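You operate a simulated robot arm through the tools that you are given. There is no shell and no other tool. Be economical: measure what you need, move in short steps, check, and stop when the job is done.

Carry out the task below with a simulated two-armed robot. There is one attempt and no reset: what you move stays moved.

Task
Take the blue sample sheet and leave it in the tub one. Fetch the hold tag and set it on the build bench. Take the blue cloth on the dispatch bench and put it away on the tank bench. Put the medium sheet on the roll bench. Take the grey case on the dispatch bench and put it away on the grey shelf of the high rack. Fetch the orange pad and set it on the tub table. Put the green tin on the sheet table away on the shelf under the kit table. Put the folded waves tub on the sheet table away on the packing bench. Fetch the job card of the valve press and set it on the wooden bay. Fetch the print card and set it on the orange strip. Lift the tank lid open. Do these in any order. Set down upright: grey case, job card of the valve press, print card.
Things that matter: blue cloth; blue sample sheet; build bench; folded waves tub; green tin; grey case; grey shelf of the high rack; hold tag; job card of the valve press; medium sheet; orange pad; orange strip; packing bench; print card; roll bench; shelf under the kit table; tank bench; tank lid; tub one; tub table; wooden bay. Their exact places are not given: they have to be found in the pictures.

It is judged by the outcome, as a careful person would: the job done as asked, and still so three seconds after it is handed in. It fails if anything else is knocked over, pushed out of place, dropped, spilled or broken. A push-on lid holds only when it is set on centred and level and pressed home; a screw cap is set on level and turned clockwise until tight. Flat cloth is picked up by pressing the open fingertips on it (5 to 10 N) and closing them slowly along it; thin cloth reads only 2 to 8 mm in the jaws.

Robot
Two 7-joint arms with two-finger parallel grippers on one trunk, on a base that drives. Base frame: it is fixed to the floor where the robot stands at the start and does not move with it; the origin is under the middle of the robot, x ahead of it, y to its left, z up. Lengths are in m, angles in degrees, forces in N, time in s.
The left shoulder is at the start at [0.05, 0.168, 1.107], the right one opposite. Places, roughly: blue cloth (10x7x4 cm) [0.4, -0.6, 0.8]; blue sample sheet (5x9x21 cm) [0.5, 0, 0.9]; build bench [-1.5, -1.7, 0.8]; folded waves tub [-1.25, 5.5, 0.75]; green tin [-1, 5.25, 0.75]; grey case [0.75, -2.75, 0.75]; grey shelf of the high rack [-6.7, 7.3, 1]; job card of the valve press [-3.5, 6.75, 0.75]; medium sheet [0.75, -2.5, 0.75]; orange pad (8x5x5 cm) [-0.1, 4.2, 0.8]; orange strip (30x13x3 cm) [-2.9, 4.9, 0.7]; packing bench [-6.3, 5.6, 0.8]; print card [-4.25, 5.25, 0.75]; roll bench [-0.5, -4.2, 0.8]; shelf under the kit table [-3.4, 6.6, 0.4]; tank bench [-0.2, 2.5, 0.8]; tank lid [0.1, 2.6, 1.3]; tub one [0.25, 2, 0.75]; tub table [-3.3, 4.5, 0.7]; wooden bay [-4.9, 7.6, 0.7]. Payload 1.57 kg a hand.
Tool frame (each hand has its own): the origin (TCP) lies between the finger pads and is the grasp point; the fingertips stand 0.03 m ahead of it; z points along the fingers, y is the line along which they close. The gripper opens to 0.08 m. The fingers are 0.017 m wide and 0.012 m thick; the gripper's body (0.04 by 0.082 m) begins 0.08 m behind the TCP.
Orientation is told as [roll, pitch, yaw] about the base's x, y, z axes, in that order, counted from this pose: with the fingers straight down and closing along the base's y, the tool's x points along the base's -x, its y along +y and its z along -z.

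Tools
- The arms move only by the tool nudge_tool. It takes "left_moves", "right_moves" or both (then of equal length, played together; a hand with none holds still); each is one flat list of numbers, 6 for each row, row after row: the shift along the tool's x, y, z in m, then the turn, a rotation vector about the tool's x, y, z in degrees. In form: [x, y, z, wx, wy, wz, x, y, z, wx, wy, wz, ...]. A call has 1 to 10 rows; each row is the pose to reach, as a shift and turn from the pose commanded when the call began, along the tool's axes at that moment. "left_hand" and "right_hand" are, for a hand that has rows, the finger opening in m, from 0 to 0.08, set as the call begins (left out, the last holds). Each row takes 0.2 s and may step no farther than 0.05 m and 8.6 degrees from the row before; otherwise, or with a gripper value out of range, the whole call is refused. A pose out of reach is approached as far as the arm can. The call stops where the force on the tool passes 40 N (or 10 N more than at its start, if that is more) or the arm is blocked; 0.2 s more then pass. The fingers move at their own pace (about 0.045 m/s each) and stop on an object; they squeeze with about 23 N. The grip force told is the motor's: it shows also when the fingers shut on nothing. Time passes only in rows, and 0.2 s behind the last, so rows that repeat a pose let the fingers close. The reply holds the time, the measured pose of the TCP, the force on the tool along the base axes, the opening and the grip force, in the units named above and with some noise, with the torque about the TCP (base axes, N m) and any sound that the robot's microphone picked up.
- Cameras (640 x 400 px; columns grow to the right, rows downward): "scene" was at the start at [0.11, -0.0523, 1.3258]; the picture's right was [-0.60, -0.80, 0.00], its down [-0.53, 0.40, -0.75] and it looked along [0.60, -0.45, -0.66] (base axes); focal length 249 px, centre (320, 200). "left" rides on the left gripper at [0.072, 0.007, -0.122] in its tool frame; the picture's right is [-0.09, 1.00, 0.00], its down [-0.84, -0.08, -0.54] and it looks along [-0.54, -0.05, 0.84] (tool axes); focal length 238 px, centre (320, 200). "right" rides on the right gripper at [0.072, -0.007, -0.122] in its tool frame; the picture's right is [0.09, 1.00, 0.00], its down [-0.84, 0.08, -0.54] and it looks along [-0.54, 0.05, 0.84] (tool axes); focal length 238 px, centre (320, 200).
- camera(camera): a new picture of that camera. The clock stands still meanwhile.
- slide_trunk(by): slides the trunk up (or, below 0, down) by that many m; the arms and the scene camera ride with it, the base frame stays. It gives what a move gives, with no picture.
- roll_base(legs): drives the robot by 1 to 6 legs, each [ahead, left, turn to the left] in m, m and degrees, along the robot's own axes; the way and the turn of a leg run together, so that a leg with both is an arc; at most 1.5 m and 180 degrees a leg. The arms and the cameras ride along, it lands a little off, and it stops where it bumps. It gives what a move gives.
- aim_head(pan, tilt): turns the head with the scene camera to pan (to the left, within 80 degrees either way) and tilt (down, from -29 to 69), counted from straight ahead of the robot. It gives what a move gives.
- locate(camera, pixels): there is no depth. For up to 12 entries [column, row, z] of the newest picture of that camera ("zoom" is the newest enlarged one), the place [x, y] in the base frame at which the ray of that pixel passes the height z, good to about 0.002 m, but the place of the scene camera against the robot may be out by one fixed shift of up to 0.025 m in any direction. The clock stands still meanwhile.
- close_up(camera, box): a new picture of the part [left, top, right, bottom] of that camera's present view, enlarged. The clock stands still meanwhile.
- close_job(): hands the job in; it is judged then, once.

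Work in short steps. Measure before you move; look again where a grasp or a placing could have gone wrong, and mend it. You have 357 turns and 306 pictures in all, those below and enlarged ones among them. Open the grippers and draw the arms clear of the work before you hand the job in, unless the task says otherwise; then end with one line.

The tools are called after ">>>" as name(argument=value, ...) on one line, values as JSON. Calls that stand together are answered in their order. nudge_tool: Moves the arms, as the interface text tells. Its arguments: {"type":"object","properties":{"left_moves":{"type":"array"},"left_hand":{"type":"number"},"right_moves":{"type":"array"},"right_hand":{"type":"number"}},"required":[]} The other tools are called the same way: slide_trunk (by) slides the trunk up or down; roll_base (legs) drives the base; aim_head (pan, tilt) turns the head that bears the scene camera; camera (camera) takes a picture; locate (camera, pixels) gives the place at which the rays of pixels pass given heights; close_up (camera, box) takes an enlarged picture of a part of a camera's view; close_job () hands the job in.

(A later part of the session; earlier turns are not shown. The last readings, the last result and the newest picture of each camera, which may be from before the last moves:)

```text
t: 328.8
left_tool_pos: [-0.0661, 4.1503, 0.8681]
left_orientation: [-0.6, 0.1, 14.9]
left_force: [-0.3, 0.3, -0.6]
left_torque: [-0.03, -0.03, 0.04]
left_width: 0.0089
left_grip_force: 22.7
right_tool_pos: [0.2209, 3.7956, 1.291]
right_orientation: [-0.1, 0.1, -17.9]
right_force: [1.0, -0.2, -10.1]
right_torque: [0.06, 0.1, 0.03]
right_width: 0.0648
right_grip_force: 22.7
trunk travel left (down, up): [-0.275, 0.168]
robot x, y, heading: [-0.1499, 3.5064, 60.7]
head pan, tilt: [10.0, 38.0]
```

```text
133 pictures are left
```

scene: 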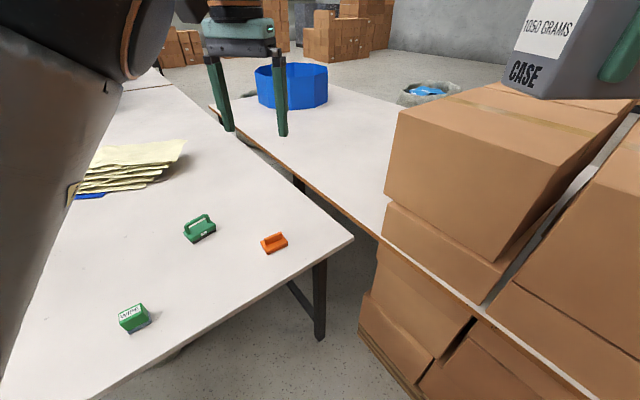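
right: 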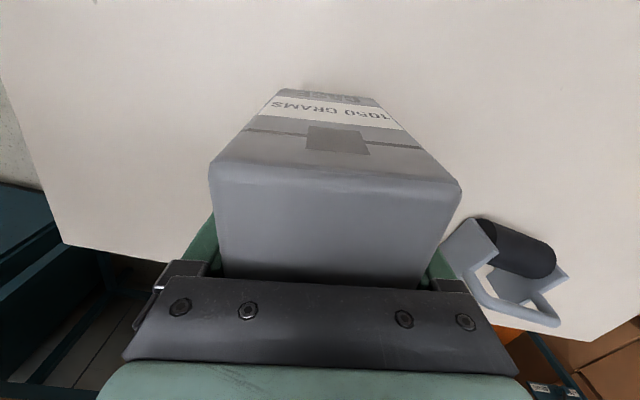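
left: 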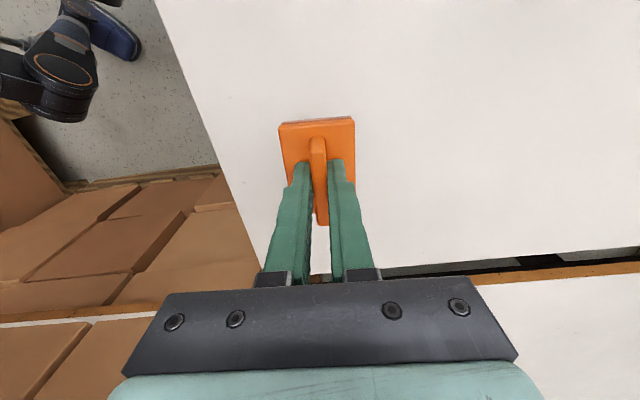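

Orange pad held. Raise it, back off, turn and move west to find the tub table.

>>> nudge_tool(left_moves=[0.01, 0, -0.04, 0, 0, 0, 0.02, 0, -0.08, 0, 0, 0, 0.03, 0, -0.12, 0, 0, 0, 0.04, 0, -0.16, 0, 0, 0, 0.05, 0, -0.2, 0, 0, 0, 0.05, 0, -0.24, 0, 0, 0])

>>> roll_base(legs=[[-0.15, 0, 0], [0, 0, 47], [0, 1.2, 0], [0, 0, 45]])

>>> aim_head(pan=0, tilt=25)

>>> camera(camera="scene")

```text
t: 330.2
left_tool_pos: [-0.1124, 4.1411, 1.1067]
left_orientation: [-0.6, 0.2, 14.9]
left_force: [-0.4, 0.5, 0.9]
left_torque: [0.02, -0.04, 0.02]
left_width: 0.009
left_grip_force: 22.7
right_tool_pos: [0.22, 3.7962, 1.2903]
right_orientation: [0.0, 0.0, -18.0]
right_force: [1.3, 0.4, -9.9]
right_torque: [-0.01, 0.11, 0.02]
right_width: 0.0651
right_grip_force: 23.4
trunk travel left (down, up): [-0.275, 0.168]
robot x, y, heading: [-0.1546, 3.5061, 60.7]
head pan, tilt: [10.0, 38.0]
```

```text
t: 341.5
left_tool_pos: [-2.0166, 3.0523, 1.1077]
left_orientation: [-0.6, 0.2, 106.3]
left_force: [0.0, 0.7, -0.2]
left_torque: [0.03, 0.0, 0.0]
left_width: 0.0088
left_grip_force: 23.0
right_tool_pos: [-1.6802, 3.3912, 1.2901]
right_orientation: [0.0, 0.1, 73.4]
right_force: [-0.1, -1.2, -11.0]
right_torque: [-0.08, 0.03, 0.0]
right_width: 0.0647
right_grip_force: 22.7
trunk travel left (down, up): [-0.275, 0.168]
robot x, y, heading: [-1.3837, 3.0283, 151.9]
head pan, tilt: [10.0, 38.0]
```

```text
t: 342.2
left_tool_pos: [-2.0171, 3.0524, 1.1058]
left_orientation: [-0.6, 0.2, 106.3]
left_force: [-1.1, 0.7, -0.4]
left_torque: [0.02, 0.01, 0.02]
left_width: 0.0089
left_grip_force: 22.6
right_tool_pos: [-1.6797, 3.3936, 1.2903]
right_orientation: [0.0, 0.1, 73.3]
right_force: [-0.6, 0.5, -9.6]
right_torque: [-0.11, 0.04, -0.01]
right_width: 0.065
right_grip_force: 23.3
trunk travel left (down, up): [-0.275, 0.168]
robot x, y, heading: [-1.3859, 3.0275, 152.1]
head pan, tilt: [0.0, 25.0]
```

```text
132 pictures are left
```

scene: 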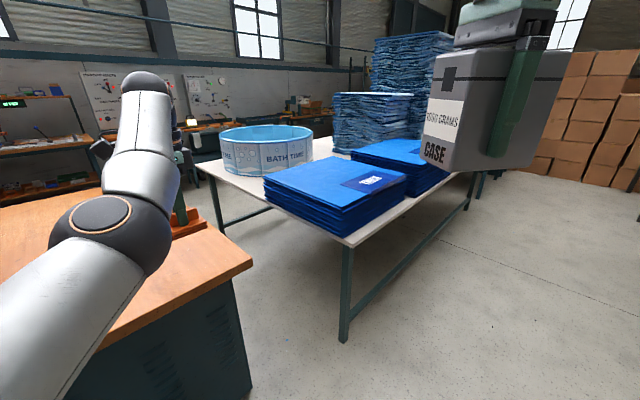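

That is the tub table (BATH TIME tub, blue stacks). Locate its corners and legs.

>>> locate(camera="scene", pixels=[[345, 243, 0.74], [200, 165, 0.74], [345, 340, 0.0], [222, 232, 0.0], [470, 205, 0.0], [250, 262, 0.78], [240, 190, 0.74]])

>>> close_up(camera="scene", box=[180, 100, 460, 270])

```text
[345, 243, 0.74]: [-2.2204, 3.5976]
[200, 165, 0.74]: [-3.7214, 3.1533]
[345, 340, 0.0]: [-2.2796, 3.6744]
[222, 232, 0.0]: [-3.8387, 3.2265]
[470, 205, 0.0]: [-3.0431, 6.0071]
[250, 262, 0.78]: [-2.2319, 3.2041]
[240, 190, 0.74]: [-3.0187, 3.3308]
```

```text
2.29 times, centred on (320, 185) of scene
```

zoom: 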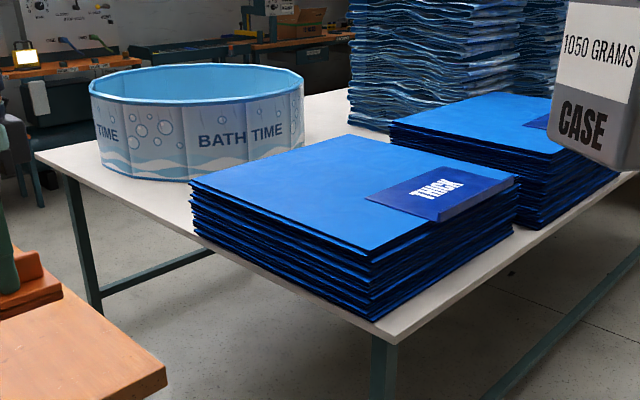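

Go up the aisle between the sheet table and the tub table to look for free space and the orange strip.

>>> roll_base(legs=[[0, 0, -44], [1.4, 0, 0]])

>>> aim_head(pan=50, tilt=25)

>>> camera(camera="scene")

>>> aim_head(pan=-50, tilt=25)

>>> camera(camera="scene")

```text
t: 351.3
left_tool_pos: [-2.2901, 4.8017, 1.1057]
left_orientation: [-0.6, 0.3, 64.2]
left_force: [-0.1, 0.1, -0.3]
left_torque: [0.0, -0.01, 0.0]
left_width: 0.0087
left_grip_force: 23.3
right_tool_pos: [-1.8116, 4.827, 1.2903]
right_orientation: [0.0, 0.1, 31.3]
right_force: [-0.6, -0.8, -10.6]
right_torque: [-0.03, 0.11, -0.03]
right_width: 0.0647
right_grip_force: 22.5
trunk travel left (down, up): [-0.275, 0.168]
robot x, y, heading: [-1.8357, 4.3552, 109.7]
head pan, tilt: [0.0, 25.0]
```

```text
t: 352.4
left_tool_pos: [-2.2889, 4.8005, 1.1069]
left_orientation: [-0.6, 0.3, 64.3]
left_force: [0.7, 0.1, -1.0]
left_torque: [0.01, 0.0, 0.01]
left_width: 0.0091
left_grip_force: 22.8
right_tool_pos: [-1.8106, 4.8267, 1.2907]
right_orientation: [0.0, 0.1, 31.2]
right_force: [-0.2, 0.6, -10.4]
right_torque: [-0.04, 0.05, 0.0]
right_width: 0.0649
right_grip_force: 23.4
trunk travel left (down, up): [-0.275, 0.168]
robot x, y, heading: [-1.8357, 4.3576, 109.7]
head pan, tilt: [50.0, 25.0]
```

```text
130 pictures are left
```

scene: 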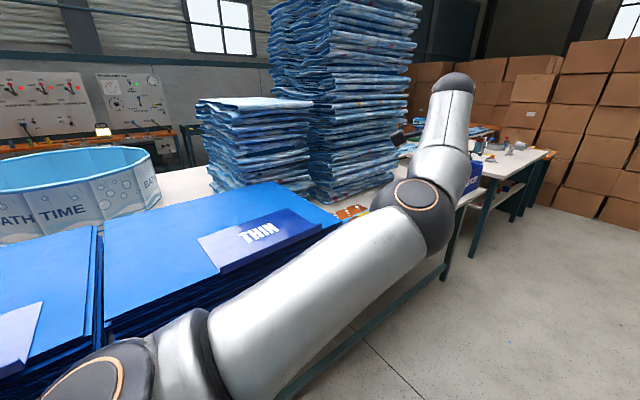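

```text
t: 354.2
left_tool_pos: [-2.2883, 4.8008, 1.1068]
left_orientation: [-0.5, 0.2, 64.3]
left_force: [0.6, -0.7, 0.1]
left_torque: [0.02, -0.01, 0.02]
left_width: 0.009
left_grip_force: 23.5
right_tool_pos: [-1.8106, 4.8276, 1.29]
right_orientation: [-0.1, 0.1, 31.2]
right_force: [0.7, 0.3, -10.7]
right_torque: [-0.04, 0.07, -0.02]
right_width: 0.0646
right_grip_force: 23.2
trunk travel left (down, up): [-0.275, 0.168]
robot x, y, heading: [-1.836, 4.3605, 109.6]
head pan, tilt: [-50.0, 25.0]
```

```text
129 pictures are left
```

scene: 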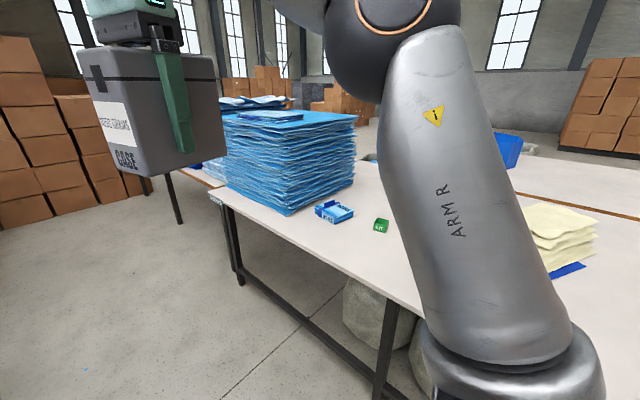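

Orange strip peeks out at (350,212) on the tub table. Locate it and the stacks' near corners (from the first of these views I need to re-aim).

>>> roll_base(legs=[[0.4, -0.1, 0]])

>>> aim_head(pan=62, tilt=30)

>>> camera(camera="scene")

>>> camera(camera="left")

```text
t: 356.8
left_tool_pos: [-2.3225, 5.2216, 1.1061]
left_orientation: [-0.7, 0.2, 63.4]
left_force: [0.2, 0.2, 0.3]
left_torque: [-0.01, -0.02, 0.01]
left_width: 0.0089
left_grip_force: 23.0
right_tool_pos: [-1.843, 5.2414, 1.2903]
right_orientation: [-0.1, 0.1, 30.4]
right_force: [-0.2, -0.1, -10.6]
right_torque: [-0.1, 0.1, 0.05]
right_width: 0.0647
right_grip_force: 23.2
trunk travel left (down, up): [-0.275, 0.168]
robot x, y, heading: [-1.8754, 4.7755, 108.8]
head pan, tilt: [-50.0, 25.0]
```

```text
t: 358.7
left_tool_pos: [-2.3206, 5.2218, 1.1069]
left_orientation: [-0.6, 0.2, 63.4]
left_force: [0.3, -0.5, 0.5]
left_torque: [-0.02, 0.0, 0.03]
left_width: 0.0089
left_grip_force: 23.4
right_tool_pos: [-1.8436, 5.2415, 1.2905]
right_orientation: [-0.1, 0.1, 30.3]
right_force: [0.8, 0.2, -10.3]
right_torque: [-0.06, 0.06, 0.0]
right_width: 0.0649
right_grip_force: 22.6
trunk travel left (down, up): [-0.275, 0.168]
robot x, y, heading: [-1.8719, 4.7714, 108.8]
head pan, tilt: [62.0, 30.0]
```

```text
128 pictures are left
```

scene: 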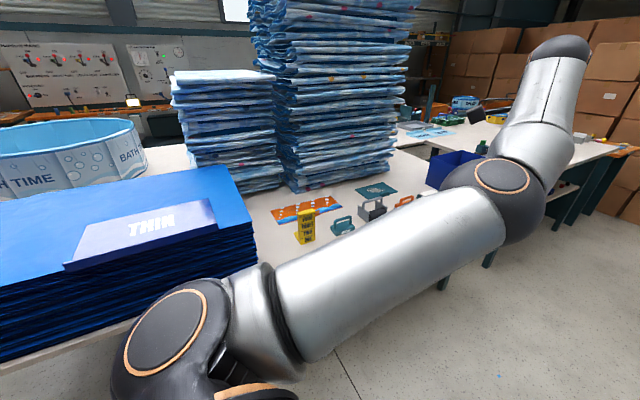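

```text
127 pictures are left
```

left: 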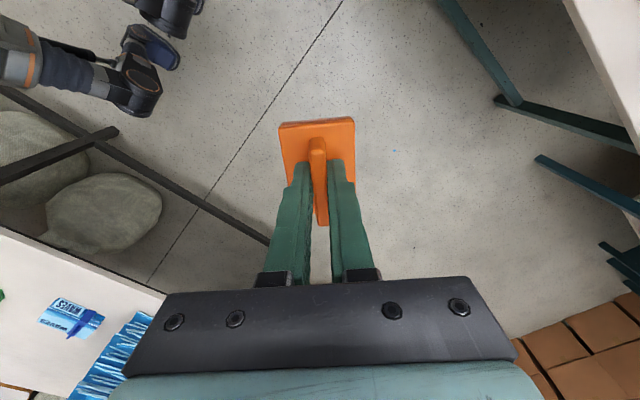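

Zoom on the area with the orange strip.

>>> close_up(camera="scene", box=[230, 160, 490, 300])

>>> locate(camera="scene", pixels=[[272, 210, 0.75], [338, 198, 0.75], [342, 208, 0.75], [275, 223, 0.75], [305, 241, 0.74], [260, 255, 0.74], [270, 195, 0.74], [440, 185, 0.74], [243, 265, 0.74]])

```text
2.46 times, centred on (360, 230) of scene
```

zoom: 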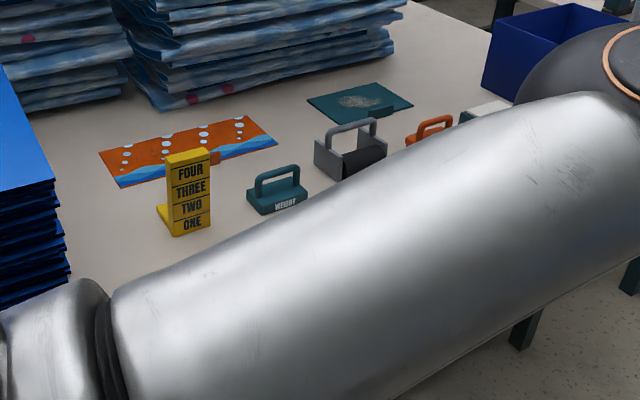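

```text
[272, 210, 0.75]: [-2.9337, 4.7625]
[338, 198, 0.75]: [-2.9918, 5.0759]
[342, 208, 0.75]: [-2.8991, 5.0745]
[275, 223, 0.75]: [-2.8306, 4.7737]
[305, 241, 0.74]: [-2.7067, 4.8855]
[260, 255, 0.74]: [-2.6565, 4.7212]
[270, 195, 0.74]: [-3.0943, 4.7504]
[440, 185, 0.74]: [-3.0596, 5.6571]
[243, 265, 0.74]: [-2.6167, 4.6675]
```

Strip at ≈(-2.91,4.92). Free patch for the pad near (-2.66,4.76). Drive in front of it and turn to face the table.

>>> roll_base(legs=[[0.38, 0.17, 0], [0, 0, 89]])

>>> aim_head(pan=0, tilt=40)

>>> camera(camera="scene")

>>> camera(camera="left")

```text
t: 365.1
left_tool_pos: [-2.6232, 4.6429, 1.1063]
left_orientation: [-0.6, 0.2, 152.6]
left_force: [-0.2, 0.7, -0.3]
left_torque: [0.03, 0.04, 0.0]
left_width: 0.0089
left_grip_force: 23.3
right_tool_pos: [-2.6341, 5.1218, 1.2907]
right_orientation: [-0.2, 0.1, 119.6]
right_force: [-0.1, -0.5, -10.1]
right_torque: [-0.05, -0.04, 0.01]
right_width: 0.0648
right_grip_force: 23.1
trunk travel left (down, up): [-0.275, 0.168]
robot x, y, heading: [-2.1707, 5.086, -162.0]
head pan, tilt: [62.0, 30.0]
```

```text
t: 366.4
left_tool_pos: [-2.6228, 4.6429, 1.1062]
left_orientation: [-0.6, 0.3, 152.6]
left_force: [-0.3, -0.1, 0.7]
left_torque: [-0.02, 0.0, 0.01]
left_width: 0.0089
left_grip_force: 23.2
right_tool_pos: [-2.635, 5.1217, 1.2888]
right_orientation: [0.0, 0.2, 119.6]
right_force: [-0.6, -0.4, -10.7]
right_torque: [-0.05, -0.04, -0.01]
right_width: 0.0649
right_grip_force: 22.8
trunk travel left (down, up): [-0.275, 0.168]
robot x, y, heading: [-2.1651, 5.0836, -162.0]
head pan, tilt: [0.0, 40.0]
```

```text
125 pictures are left
```

scene: 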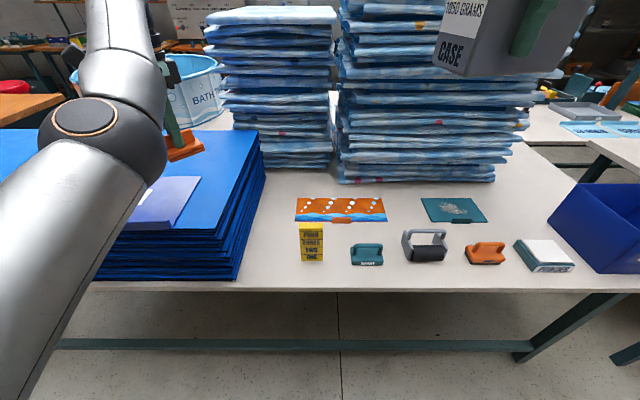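

```text
124 pictures are left
```

left: 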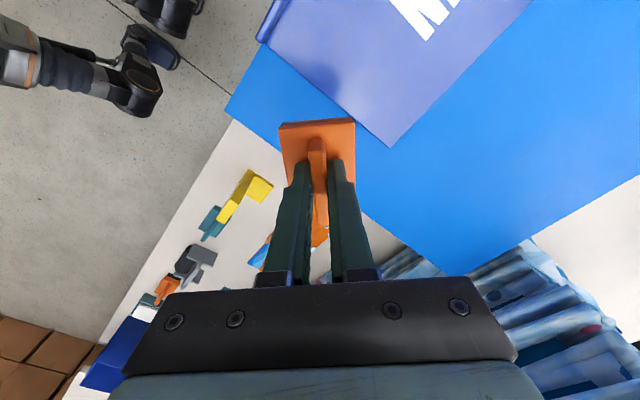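

Measure gaps: THIN stack right edge, yellow sign, strip, etc.

>>> locate(camera="scene", pixels=[[238, 280, 0.74], [264, 205, 0.74], [300, 260, 0.74], [322, 262, 0.74], [295, 222, 0.74], [297, 198, 0.74], [385, 220, 0.74], [352, 266, 0.74], [383, 266, 0.74], [340, 290, 0.74], [403, 262, 0.74], [270, 265, 0.74]])

```text
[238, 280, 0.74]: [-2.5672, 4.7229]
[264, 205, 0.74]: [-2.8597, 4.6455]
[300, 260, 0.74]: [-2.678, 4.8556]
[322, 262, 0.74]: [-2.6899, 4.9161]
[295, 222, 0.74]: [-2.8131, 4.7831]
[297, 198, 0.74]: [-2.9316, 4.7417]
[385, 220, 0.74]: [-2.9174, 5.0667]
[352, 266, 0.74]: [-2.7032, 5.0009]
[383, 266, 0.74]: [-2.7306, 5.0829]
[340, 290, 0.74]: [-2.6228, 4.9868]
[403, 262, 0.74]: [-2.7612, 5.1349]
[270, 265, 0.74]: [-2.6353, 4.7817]
```

Gap of 16 cm between the THIN stack and the yellow sign; target (-2.634,4.786). Move there at height, then check with left camera.

>>> nudge_tool(left_moves=[-0.019, -0.03, 0, 0, 0, 0, -0.038, -0.061, 0, 0, 0, 0, -0.057, -0.092, 0, 0, 0, 0, -0.0756, -0.122, 0, 0, 0, 0, -0.0756, -0.122, 0.04, 0, 0, 0, -0.0756, -0.122, 0.08, 0, 0, 0])

>>> camera(camera="left")

```text
t: 367.8
left_tool_pos: [-2.6573, 4.7642, 1.032]
left_orientation: [-0.7, 0.2, 152.7]
left_force: [0.0, -0.1, -0.8]
left_torque: [-0.01, 0.0, 0.01]
left_width: 0.009
left_grip_force: 23.3
left hand out of reach, approached as far as the arm can: row 2, 4, 5, 6
right_tool_pos: [-2.6363, 5.1219, 1.29]
right_orientation: [-0.1, 0.1, 119.6]
right_force: [-0.5, 0.1, -10.6]
right_torque: [-0.11, -0.02, -0.03]
right_width: 0.0649
right_grip_force: 22.8
trunk travel left (down, up): [-0.275, 0.168]
robot x, y, heading: [-2.1666, 5.0842, -161.8]
head pan, tilt: [0.0, 40.0]
```

```text
123 pictures are left
```

left: 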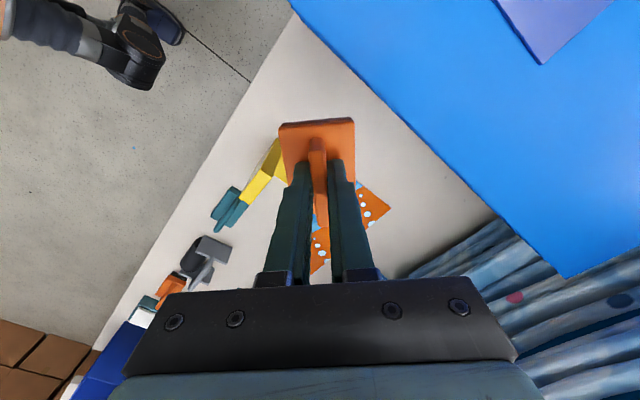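

Straight below is clear (stack edge 8 cm right, sign 15 cm away). Descend here, checking drift.

>>> nudge_tool(left_moves=[0, 0, 0.04, 0, 0, 0, 0, 0, 0.08, 0, 0, 0, 0, 0, 0.12, 0, 0, 0, 0, 0, 0.16, 0, 0, 0])

>>> camera(camera="left")

```text
t: 368.8
left_tool_pos: [-2.6662, 4.7528, 0.873]
left_orientation: [-0.6, 0.2, 152.5]
left_force: [-0.1, 0.2, 0.9]
left_torque: [-0.01, 0.02, 0.02]
left_width: 0.009
left_grip_force: 22.7
left hand out of reach, approached as far as the arm can: row 1, 2, 3, 4
right_tool_pos: [-2.6357, 5.1217, 1.2897]
right_orientation: [-0.1, 0.1, 119.6]
right_force: [-0.1, -0.8, -10.1]
right_torque: [-0.14, -0.02, 0.0]
right_width: 0.0652
right_grip_force: 23.4
trunk travel left (down, up): [-0.275, 0.168]
robot x, y, heading: [-2.1659, 5.0858, -162.2]
head pan, tilt: [0.0, 40.0]
```

```text
122 pictures are left
```

left: 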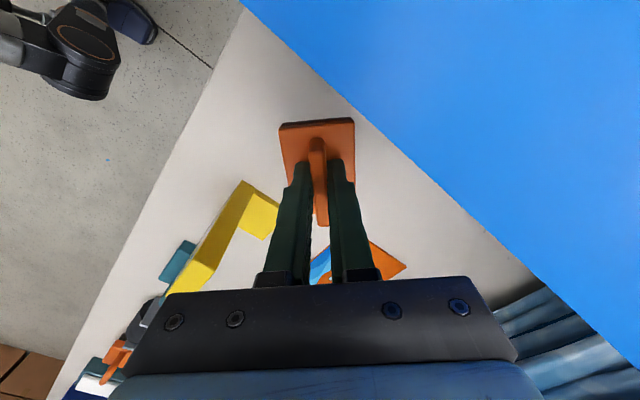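

It drifts toward the THIN stack; shift the base 4.5 cm right and 2 cm back to recentre.

>>> roll_base(legs=[[-0.02, -0.045, 0]])

>>> camera(camera="left")

```text
t: 369.7
left_tool_pos: [-2.661, 4.8007, 0.8745]
left_orientation: [-0.7, 0.2, 152.6]
left_force: [0.6, 0.2, -0.5]
left_torque: [-0.04, -0.01, -0.01]
left_width: 0.0088
left_grip_force: 23.0
right_tool_pos: [-2.6281, 5.1712, 1.2913]
right_orientation: [0.0, 0.2, 119.6]
right_force: [-0.9, 0.1, -10.0]
right_torque: [-0.07, -0.03, -0.01]
right_width: 0.0651
right_grip_force: 23.5
trunk travel left (down, up): [-0.275, 0.168]
robot x, y, heading: [-2.1631, 5.1325, -162.1]
head pan, tilt: [0.0, 40.0]
```

```text
121 pictures are left
```

left: 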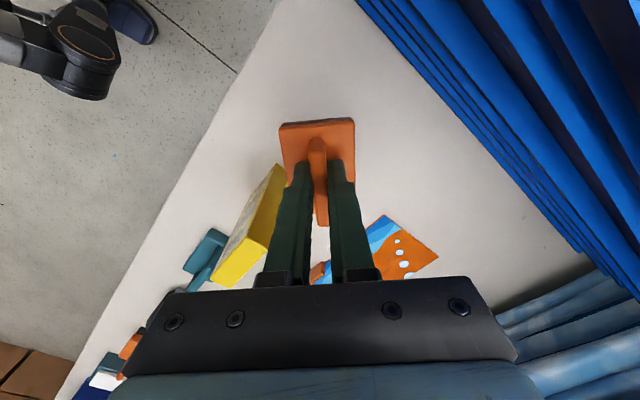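

Shift back 1.8 cm for equal clearance to the sign, then lower.

>>> roll_base(legs=[[0.0, 0.018, 0]])

>>> nudge_tool(left_moves=[0, 0, 0.025, 0, 0, 0, 0, 0, 0.05, 0, 0, 0, 0, 0, 0.065, 0, 0, 0])

>>> camera(camera="left")

```text
t: 370.5
left_tool_pos: [-2.6549, 4.7827, 0.8733]
left_orientation: [-0.8, 0.1, 152.5]
left_force: [-0.3, 0.4, -0.4]
left_torque: [0.03, 0.01, -0.01]
left_width: 0.0088
left_grip_force: 22.8
right_tool_pos: [-2.6238, 5.1521, 1.2901]
right_orientation: [-0.1, 0.0, 119.5]
right_force: [0.1, -0.2, -10.9]
right_torque: [0.01, -0.04, -0.01]
right_width: 0.0648
right_grip_force: 22.9
trunk travel left (down, up): [-0.275, 0.168]
robot x, y, heading: [-2.1544, 5.1144, -161.9]
head pan, tilt: [0.0, 40.0]
```

```text
t: 371.3
left_tool_pos: [-2.6552, 4.7829, 0.8083]
left_orientation: [-0.8, 0.2, 152.5]
left_force: [-0.5, 0.3, 0.3]
left_torque: [-0.02, -0.01, 0.0]
left_width: 0.0088
left_grip_force: 22.5
right_tool_pos: [-2.6237, 5.1521, 1.2893]
right_orientation: [-0.1, 0.1, 119.5]
right_force: [0.6, 0.6, -10.0]
right_torque: [-0.11, -0.05, 0.0]
right_width: 0.065
right_grip_force: 23.2
trunk travel left (down, up): [-0.275, 0.168]
robot x, y, heading: [-2.1584, 5.1129, -162.1]
head pan, tilt: [0.0, 40.0]
```

```text
120 pictures are left
```

left: 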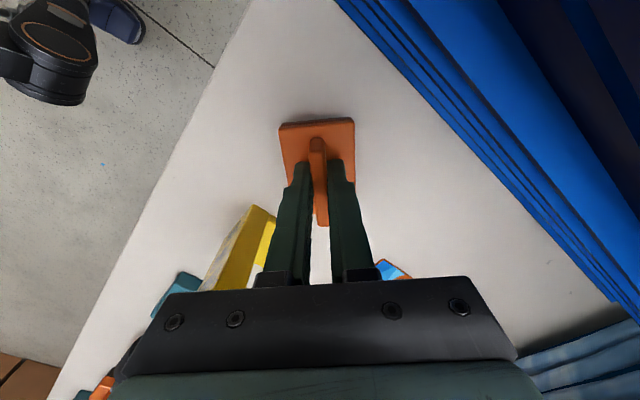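

Clear all around. Lower the last ~2 cm to contact, open and rise.

>>> nudge_tool(left_moves=[0, 0, 0.006, 0, 0, 0, 0, 0, 0.012, 0, 0, 0, 0, 0, 0.018, 0, 0, 0, 0, 0, 0.022, 0, 0, 0])

>>> nudge_tool(left_moves=[0, 0, -0.002, 0, 0, 0, 0, 0, -0.002, 0, 0, 0, 0, 0, -0.002, 0, 0, 0], left_hand=0.04)

>>> nudge_tool(left_moves=[0, 0, -0.015, 0, 0, 0, 0, 0, -0.04, 0, 0, 0, 0, 0, -0.08, 0, 0, 0, 0, 0, -0.12, 0, 0, 0, 0, 0, -0.16, 0, 0, 0, 0, 0, -0.2, 0, 0, 0, 0, 0, -0.24, 0, 0, 0, 0, 0, -0.28, 0, 0, 0])

>>> camera(camera="left")

```text
t: 372.3
left_tool_pos: [-2.6531, 4.7853, 0.788]
left_orientation: [-0.6, 0.1, 152.5]
left_force: [2.7, 0.9, 8.3]
left_torque: [-0.11, 0.01, 0.0]
left_width: 0.0091
left_grip_force: 22.7
right_tool_pos: [-2.6232, 5.1544, 1.2909]
right_orientation: [-0.1, 0.1, 119.4]
right_force: [-0.1, 0.7, -10.1]
right_torque: [-0.1, -0.04, 0.01]
right_width: 0.0653
right_grip_force: 22.8
trunk travel left (down, up): [-0.275, 0.168]
robot x, y, heading: [-2.1555, 5.1123, -161.9]
head pan, tilt: [0.0, 40.0]
```

```text
t: 373.1
left_tool_pos: [-2.6522, 4.7834, 0.7877]
left_orientation: [-0.7, 0.2, 152.5]
left_force: [-0.2, 0.7, 3.1]
left_torque: [-0.03, 0.06, 0.0]
left_width: 0.039
left_grip_force: 0.0
right_tool_pos: [-2.6231, 5.1525, 1.2894]
right_orientation: [-0.1, 0.2, 119.6]
right_force: [-0.2, 0.2, -10.6]
right_torque: [-0.11, -0.02, -0.02]
right_width: 0.0649
right_grip_force: 22.9
trunk travel left (down, up): [-0.275, 0.168]
robot x, y, heading: [-2.1513, 5.1107, -162.0]
head pan, tilt: [0.0, 40.0]
```

```text
t: 374.9
left_tool_pos: [-2.6561, 4.7817, 1.0706]
left_orientation: [-0.8, 0.2, 152.4]
left_force: [0.3, -0.4, 0.4]
left_torque: [-0.02, -0.02, 0.02]
left_width: 0.0398
left_grip_force: 0.1
right_tool_pos: [-2.6231, 5.1519, 1.2899]
right_orientation: [-0.1, 0.2, 119.5]
right_force: [0.5, -0.8, -10.2]
right_torque: [-0.04, -0.04, 0.03]
right_width: 0.0648
right_grip_force: 23.6
trunk travel left (down, up): [-0.275, 0.168]
robot x, y, heading: [-2.1546, 5.1151, -162.1]
head pan, tilt: [0.0, 40.0]
```

```text
119 pictures are left
```

left: 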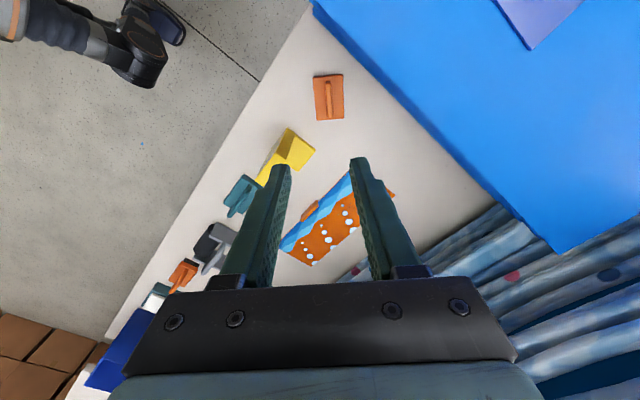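

Pad is on the tub table. Turn around to face the sheet table for the folded waves tub.

>>> roll_base(legs=[[0, 0, -180], [0.3, 0.0, 0]])

>>> camera(camera="scene")

>>> camera(camera="left")

```text
t: 383.9
left_tool_pos: [-1.4646, 5.5104, 1.0713]
left_orientation: [-2.3, 1.8, -27.0]
left_force: [-3.2, -1.9, 0.4]
left_torque: [0.24, -0.41, 0.05]
left_width: 0.0399
left_grip_force: 0.0
right_tool_pos: [-1.488, 5.1419, 1.286]
right_orientation: [-0.5, 0.0, -60.6]
right_force: [0.0, -0.2, -9.9]
right_torque: [0.08, 0.08, -0.03]
right_width: 0.0648
right_grip_force: 23.1
trunk travel left (down, up): [-0.275, 0.168]
robot x, y, heading: [-1.9595, 5.1748, 17.9]
head pan, tilt: [0.0, 40.0]
stopped in leg 2: the force on the tool passed its limit (the readings are from after the stop); the commanded pose is now the measured one
```

```text
118 pictures are left
```

scene: 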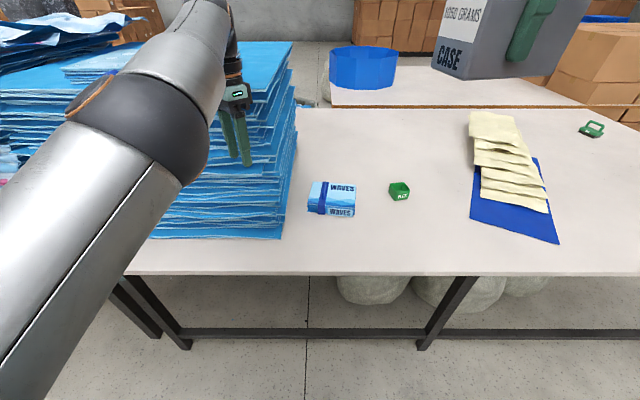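

```text
117 pictures are left
```

left: 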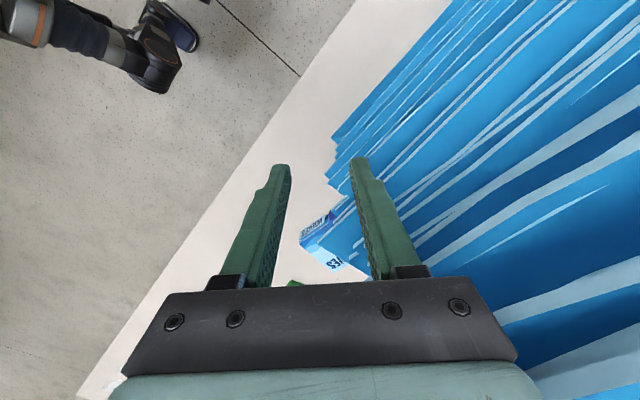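

The left hand brushed the tall stack and stopped. Back off immediately and check the stack.

>>> roll_base(legs=[[-0.12, 0, 0]])

>>> camera(camera="scene")

>>> camera(camera="left")

>>> locate(camera="scene", pixels=[[332, 200, 0.76], [400, 192, 0.76], [332, 200, 0.74]])

```text
t: 385.1
left_tool_pos: [-1.5808, 5.4741, 1.0711]
left_orientation: [-2.3, 1.8, -26.7]
left_force: [-0.2, -0.1, -0.5]
left_torque: [0.0, -0.03, 0.0]
left_width: 0.0399
left_grip_force: 0.1
right_tool_pos: [-1.6031, 5.1058, 1.2879]
right_orientation: [-0.3, 0.0, -60.3]
right_force: [-0.5, 0.2, -10.2]
right_torque: [0.1, -0.01, -0.02]
right_width: 0.0651
right_grip_force: 23.0
trunk travel left (down, up): [-0.275, 0.168]
robot x, y, heading: [-2.0734, 5.1418, 18.3]
head pan, tilt: [0.0, 40.0]
```

```text
116 pictures are left
```

scene: 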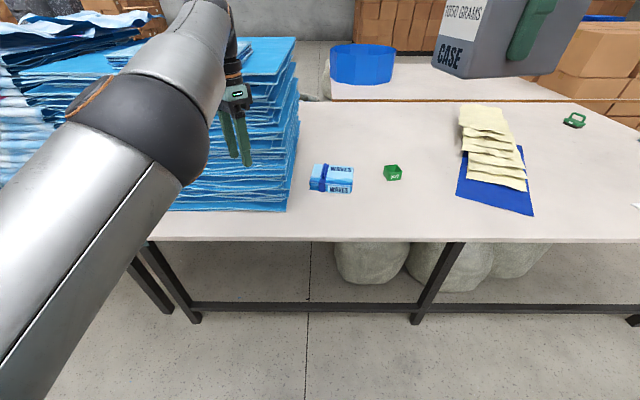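

```text
115 pictures are left
```

left: 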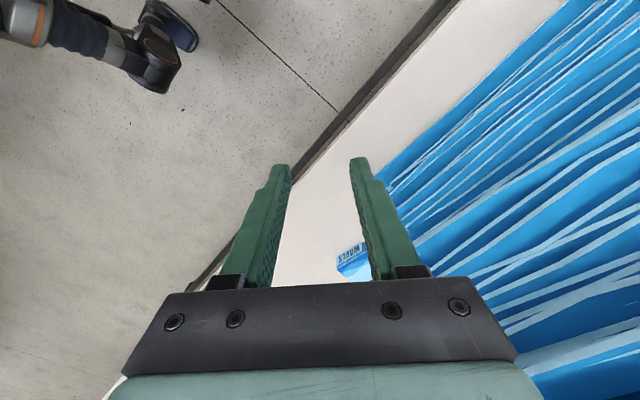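

```text
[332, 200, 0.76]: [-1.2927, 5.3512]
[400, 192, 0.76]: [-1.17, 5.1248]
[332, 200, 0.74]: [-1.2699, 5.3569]
```

The stack looks unchanged. Zoom in on the waves tub (332,180) and tin (392,173).

>>> close_up(camera="scene", box=[285, 140, 425, 230])

>>> locate(camera="zoom", pixels=[[125, 235, 0.74], [290, 240, 0.74], [125, 190, 0.79], [295, 200, 0.79], [310, 120, 0.79], [455, 180, 0.74], [530, 180, 0.74], [35, 320, 0.74], [490, 120, 0.78]])

```text
4.44 times, centred on (355, 185) of scene
```

zoom: 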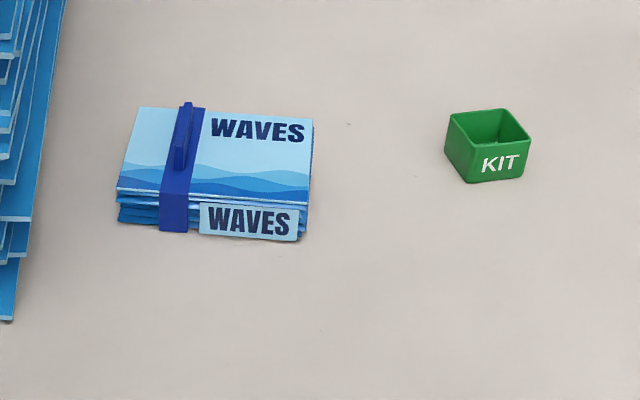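

```text
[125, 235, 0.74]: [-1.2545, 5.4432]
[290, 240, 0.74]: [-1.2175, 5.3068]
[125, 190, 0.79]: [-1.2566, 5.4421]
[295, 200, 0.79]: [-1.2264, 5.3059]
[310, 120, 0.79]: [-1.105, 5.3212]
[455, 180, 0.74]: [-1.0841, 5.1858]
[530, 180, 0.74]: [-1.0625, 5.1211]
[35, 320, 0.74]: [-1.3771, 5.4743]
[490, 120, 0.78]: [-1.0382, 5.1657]
```

The waves tub has an upright fin on its strap. Locate the fin (184,135 in zoom).

>>> locate(camera="zoom", pixels=[[184, 165, 0.79], [188, 105, 0.81], [180, 160, 0.8], [184, 135, 0.8], [60, 150, 0.79], [15, 330, 0.74]])

```text
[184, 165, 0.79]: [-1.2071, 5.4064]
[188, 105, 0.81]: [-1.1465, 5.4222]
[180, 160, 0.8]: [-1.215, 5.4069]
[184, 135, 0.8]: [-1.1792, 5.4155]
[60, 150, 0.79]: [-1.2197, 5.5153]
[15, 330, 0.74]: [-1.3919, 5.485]
```

Raise the left hand, then move right 0.3 and ahead 0.32 so the fin is ahead-left of the left shoulder.

>>> nudge_tool(left_moves=[0, 0, -0.04, 0, 0, 0, 0, 0, -0.08, 0, 0, 0, 0, 0, -0.12, 0, 0, 0])

>>> roll_base(legs=[[0, -0.3, 0], [0.32, 0, 0]])

>>> camera(camera="left")

>>> camera(camera="scene")

```text
t: 385.9
left_tool_pos: [-1.6025, 5.4838, 1.1573]
left_orientation: [-2.2, 1.8, -26.8]
left_force: [-0.5, 0.4, 0.4]
left_torque: [0.03, -0.05, -0.03]
left_width: 0.04
left_grip_force: 0.0
left hand out of reach, approached as far as the arm can: row 2, 3
right_tool_pos: [-1.6025, 5.1057, 1.2865]
right_orientation: [-0.2, 0.1, -60.3]
right_force: [0.0, -1.0, -10.4]
right_torque: [0.16, 0.08, 0.02]
right_width: 0.0647
right_grip_force: 23.2
trunk travel left (down, up): [-0.275, 0.168]
robot x, y, heading: [-2.0707, 5.1436, 18.4]
head pan, tilt: [0.0, 40.0]
```

```text
t: 389.7
left_tool_pos: [-1.1991, 5.3037, 1.1559]
left_orientation: [-2.3, 1.8, -26.6]
left_force: [-0.2, 0.1, -0.8]
left_torque: [-0.02, 0.0, 0.0]
left_width: 0.0398
left_grip_force: 0.1
right_tool_pos: [-1.1987, 4.9237, 1.2875]
right_orientation: [-0.3, 0.2, -60.3]
right_force: [0.0, 0.1, -9.6]
right_torque: [0.1, 0.07, 0.0]
right_width: 0.0646
right_grip_force: 23.5
trunk travel left (down, up): [-0.275, 0.168]
robot x, y, heading: [-1.6691, 4.9608, 18.0]
head pan, tilt: [0.0, 40.0]
```

```text
113 pictures are left
```

left: 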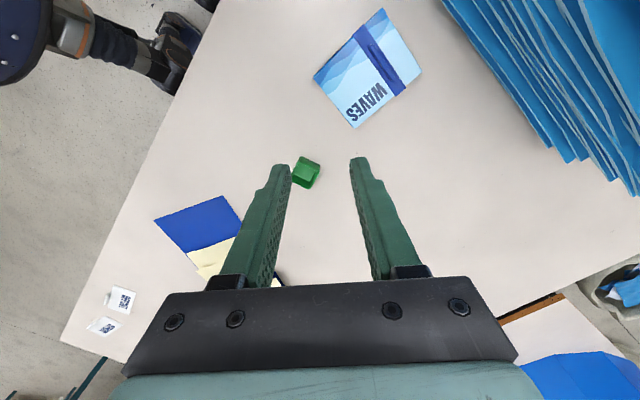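

```text
112 pictures are left
```

scene: 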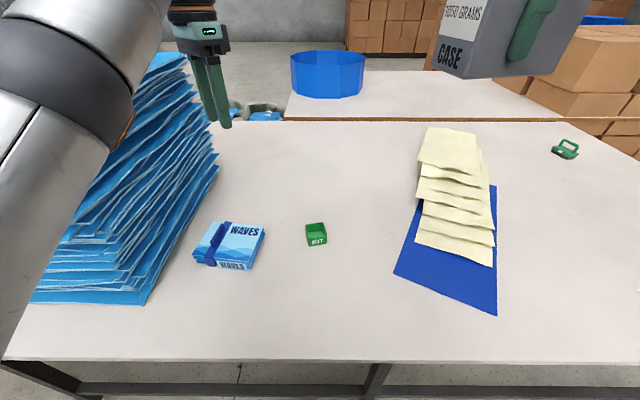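

Zoom on the waves tub in the left view for the fin.

>>> close_up(camera="left", box=[300, 0, 440, 135])

```text
2.96 times, centred on (370, 68) of left
```

zoom: 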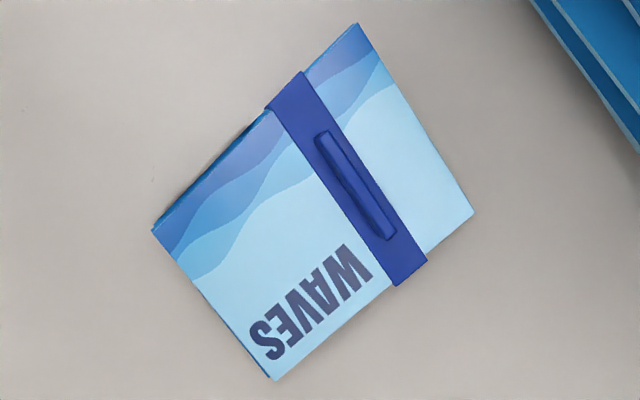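

>>> locate(camera="zoom", pixels=[[322, 135, 0.81], [385, 235, 0.81], [322, 135, 0.8], [385, 235, 0.8], [272, 100, 0.785], [410, 275, 0.785], [570, 40, 0.79], [640, 150, 0.79]])

```text
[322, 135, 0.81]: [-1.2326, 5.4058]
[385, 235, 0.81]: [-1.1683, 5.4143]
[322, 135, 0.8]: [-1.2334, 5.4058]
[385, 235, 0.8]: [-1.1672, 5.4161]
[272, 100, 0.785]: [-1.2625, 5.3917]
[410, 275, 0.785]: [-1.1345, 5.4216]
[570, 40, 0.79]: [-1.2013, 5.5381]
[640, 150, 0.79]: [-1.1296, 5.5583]
```

Fin centre (-1.200,5.411), direction ≈10°. Move the left hand above (yaw 10) to TCP z≈0.9.

>>> nudge_tool(left_moves=[0.007, 0.0135, 0.03, -0.3, -0.3, -5.3, 0.014, 0.027, 0.065, -0.6, -0.6, -10.6, 0.021, 0.041, 0.1, -0.9, -0.9, -15.9, 0.028, 0.054, 0.135, -1.2, -1.2, -21.2, 0.035, 0.068, 0.17, -1.5, -1.5, -26.5, 0.042, 0.0815, 0.205, -1.8, -1.8, -31.8, 0.049, 0.095, 0.24, -2, -2, -37, 0.049, 0.095, 0.25, -2, -2, -37])

>>> camera(camera="left")

```text
t: 391.5
left_tool_pos: [-1.2104, 5.4016, 0.9037]
left_orientation: [0.4, 0.3, 10.4]
left_force: [-0.6, 0.0, -0.3]
left_torque: [0.02, 0.03, 0.01]
left_width: 0.0401
left_grip_force: 0.0
right_tool_pos: [-1.2002, 4.9244, 1.2879]
right_orientation: [-0.4, 0.1, -60.3]
right_force: [-0.2, 0.3, -9.5]
right_torque: [0.08, 0.05, -0.03]
right_width: 0.0648
right_grip_force: 22.9
trunk travel left (down, up): [-0.275, 0.168]
robot x, y, heading: [-1.6709, 4.9595, 18.5]
head pan, tilt: [0.0, 40.0]
```

```text
110 pictures are left
```

left: 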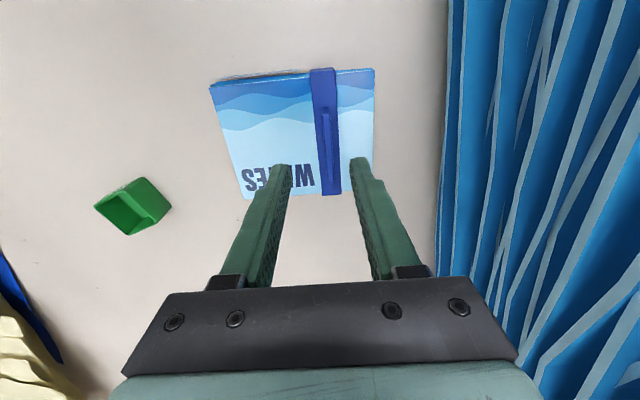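

Check alignment: locate strap and fin ends from this view.

>>> close_up(camera="left", box=[270, 55, 390, 205])

>>> locate(camera="left", pixels=[[321, 72, 0.785], [331, 193, 0.785], [211, 88, 0.785], [375, 72, 0.785], [246, 197, 0.785]])

```text
2.67 times, centred on (330, 130) of left
```

zoom: 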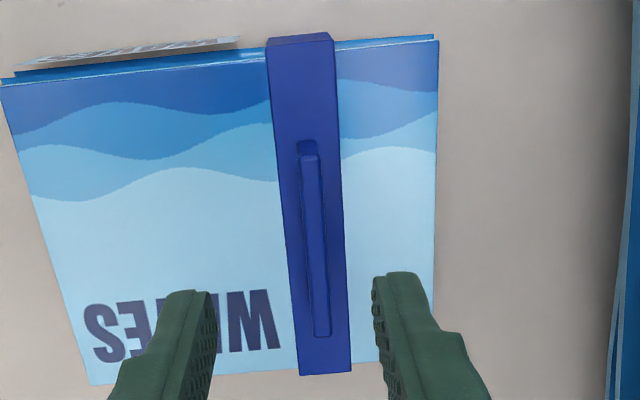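

```text
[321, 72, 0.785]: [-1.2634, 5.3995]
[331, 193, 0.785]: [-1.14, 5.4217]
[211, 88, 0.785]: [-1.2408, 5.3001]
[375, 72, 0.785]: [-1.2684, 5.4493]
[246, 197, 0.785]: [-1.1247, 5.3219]
```

Alignment is right. Shift (-12 mm, +8 mm) and descend to just above the tub's top face.

>>> nudge_tool(left_moves=[-0.0126, 0.0077, 0.02, 0, 0, 0, -0.0126, 0.0077, 0.05, 0, 0, 0, -0.0126, 0.0077, 0.07, 0, 0, 0])

>>> camera(camera="left")

```text
t: 392.3
left_tool_pos: [-1.2018, 5.4128, 0.8334]
left_orientation: [0.4, 0.3, 10.2]
left_force: [0.3, 0.5, 0.2]
left_torque: [0.0, -0.03, 0.0]
left_width: 0.0402
left_grip_force: 0.0
right_tool_pos: [-1.2002, 4.9249, 1.2873]
right_orientation: [-0.3, 0.0, -60.3]
right_force: [-0.5, 0.0, -10.0]
right_torque: [0.12, 0.06, -0.02]
right_width: 0.065
right_grip_force: 23.3
trunk travel left (down, up): [-0.275, 0.168]
robot x, y, heading: [-1.6668, 4.9601, 18.2]
head pan, tilt: [0.0, 40.0]
```

```text
108 pictures are left
```

left: 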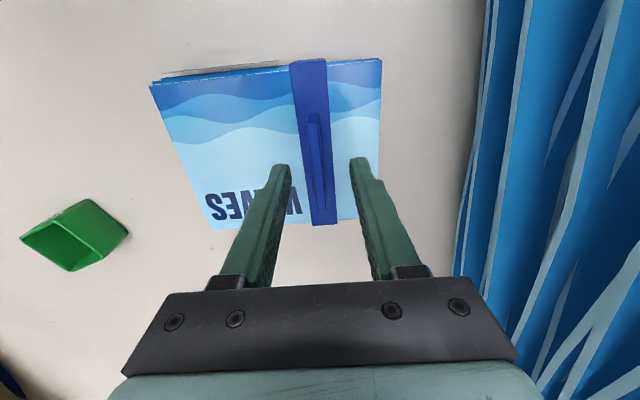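

Centred on the fin. Lower to contact on the top face.

>>> nudge_tool(left_moves=[0, 0, 0.008, 0, 0, 0, 0, 0, 0.014, 0, 0, 0, 0, 0, 0.019, 0, 0, 0, 0, 0, 0.024, 0, 0, 0, 0, 0, 0.028, 0, 0, 0])

```text
t: 393.5
left_tool_pos: [-1.2031, 5.4135, 0.8105]
left_orientation: [0.7, 0.2, 10.3]
left_force: [-6.1, -3.2, 17.4]
left_torque: [-0.54, 0.05, -0.13]
left_width: 0.041
left_grip_force: 0.7
right_tool_pos: [-1.2024, 4.9236, 1.2891]
right_orientation: [-0.1, 0.1, -60.4]
right_force: [0.0, 0.3, -10.5]
right_torque: [0.11, 0.06, -0.01]
right_width: 0.0647
right_grip_force: 23.4
trunk travel left (down, up): [-0.275, 0.168]
robot x, y, heading: [-1.6669, 4.9588, 18.1]
head pan, tilt: [0.0, 40.0]
```

Contact. Ease 4 mm, close on the fin, lift slowly.

>>> nudge_tool(left_moves=[0, 0, -0.006, 0, 0, 0, 0, 0, -0.006, 0, 0, 0, 0, 0, -0.006, 0, 0, 0, 0, 0, -0.006, 0, 0, 0], left_hand=0.0)

>>> nudge_tool(left_moves=[0, 0, -0.005, 0, 0, 0, 0, 0, -0.012, 0, 0, 0, 0, 0, -0.02, 0, 0, 0, 0, 0, -0.03, 0, 0, 0, 0, 0, -0.045, 0, 0, 0])

>>> camera(camera="left")

```text
t: 394.5
left_tool_pos: [-1.2028, 5.4146, 0.8122]
left_orientation: [0.5, 0.4, 10.3]
left_force: [0.5, 0.5, -0.5]
left_torque: [0.1, 0.08, 0.01]
left_width: 0.008
left_grip_force: 23.0
right_tool_pos: [-1.2003, 4.9253, 1.287]
right_orientation: [-0.4, -0.1, -60.4]
right_force: [0.5, -0.1, -11.1]
right_torque: [0.08, 0.05, -0.02]
right_width: 0.065
right_grip_force: 22.9
trunk travel left (down, up): [-0.275, 0.168]
robot x, y, heading: [-1.6691, 4.9586, 18.2]
head pan, tilt: [0.0, 40.0]
```

```text
t: 395.7
left_tool_pos: [-1.2017, 5.413, 0.8594]
left_orientation: [0.4, 0.3, 10.3]
left_force: [0.2, 0.3, -4.3]
left_torque: [0.09, 0.01, -0.06]
left_width: 0.0078
left_grip_force: 23.0
right_tool_pos: [-1.1998, 4.9255, 1.2878]
right_orientation: [-0.5, 0.0, -60.3]
right_force: [0.7, -0.4, -10.5]
right_torque: [0.08, 0.05, -0.03]
right_width: 0.0649
right_grip_force: 23.4
trunk travel left (down, up): [-0.275, 0.168]
robot x, y, heading: [-1.6727, 4.9568, 18.1]
head pan, tilt: [0.0, 40.0]
```

```text
107 pictures are left
```

left: 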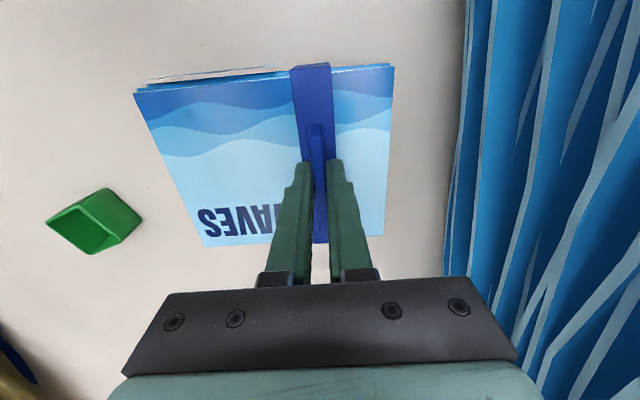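

Held (4.3 N). Raise gently and shift a bit right, then back away from the table.

>>> nudge_tool(left_moves=[0, -0.003, -0.02, 0, 0, 0, 0, -0.008, -0.045, 0, 0, 0, 0, -0.015, -0.07, 0, 0, 0, 0, -0.02, -0.095, 0, 0, 0, 0, -0.03, -0.12, 0, 0, 0, 0, -0.04, -0.145, 0, 0, 0, 0, -0.05, -0.17, 0, 0, 0, 0, -0.05, -0.2, 0, 0, 0, 0, -0.05, -0.225, 0, 0, 0, 0, -0.05, -0.25, 0, 0, 0])

>>> roll_base(legs=[[-0.35, 0, 0]])

>>> aim_head(pan=75, tilt=15)

>>> camera(camera="scene")

```text
t: 397.9
left_tool_pos: [-1.1918, 5.3654, 1.1062]
left_orientation: [0.4, 0.3, 10.2]
left_force: [-0.1, -0.8, -4.3]
left_torque: [0.12, 0.04, 0.0]
left_width: 0.0081
left_grip_force: 22.9
right_tool_pos: [-1.2006, 4.9256, 1.2875]
right_orientation: [-0.3, 0.0, -60.3]
right_force: [0.9, 0.0, -10.4]
right_torque: [0.1, 0.05, 0.0]
right_width: 0.0648
right_grip_force: 22.9
trunk travel left (down, up): [-0.275, 0.168]
robot x, y, heading: [-1.6722, 4.9595, 18.3]
head pan, tilt: [0.0, 40.0]
```

```text
t: 400.2
left_tool_pos: [-1.5189, 5.2593, 1.1053]
left_orientation: [0.4, 0.3, 10.7]
left_force: [0.6, -0.1, -4.0]
left_torque: [0.11, 0.02, 0.02]
left_width: 0.008
left_grip_force: 23.1
right_tool_pos: [-1.5242, 4.8205, 1.2857]
right_orientation: [-0.3, -0.1, -59.8]
right_force: [0.4, -0.7, -10.3]
right_torque: [0.1, 0.03, 0.0]
right_width: 0.065
right_grip_force: 23.2
trunk travel left (down, up): [-0.275, 0.168]
robot x, y, heading: [-1.9923, 4.8506, 18.8]
head pan, tilt: [0.0, 40.0]
```

```text
t: 401.6
left_tool_pos: [-1.5186, 5.2605, 1.1062]
left_orientation: [0.4, 0.3, 10.7]
left_force: [0.5, 0.8, -3.9]
left_torque: [0.12, 0.08, -0.01]
left_width: 0.0079
left_grip_force: 23.2
right_tool_pos: [-1.5236, 4.8199, 1.2871]
right_orientation: [-0.4, 0.0, -59.8]
right_force: [0.2, -0.3, -9.3]
right_torque: [0.11, 0.03, -0.03]
right_width: 0.065
right_grip_force: 23.1
trunk travel left (down, up): [-0.275, 0.168]
robot x, y, heading: [-1.9908, 4.8552, 18.8]
head pan, tilt: [75.0, 15.0]
```

```text
106 pictures are left
```

scene: 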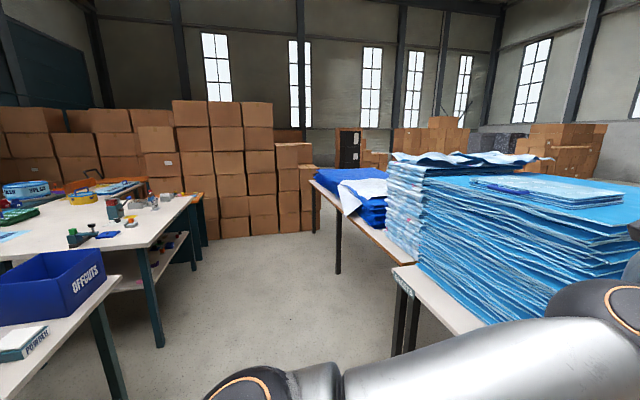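

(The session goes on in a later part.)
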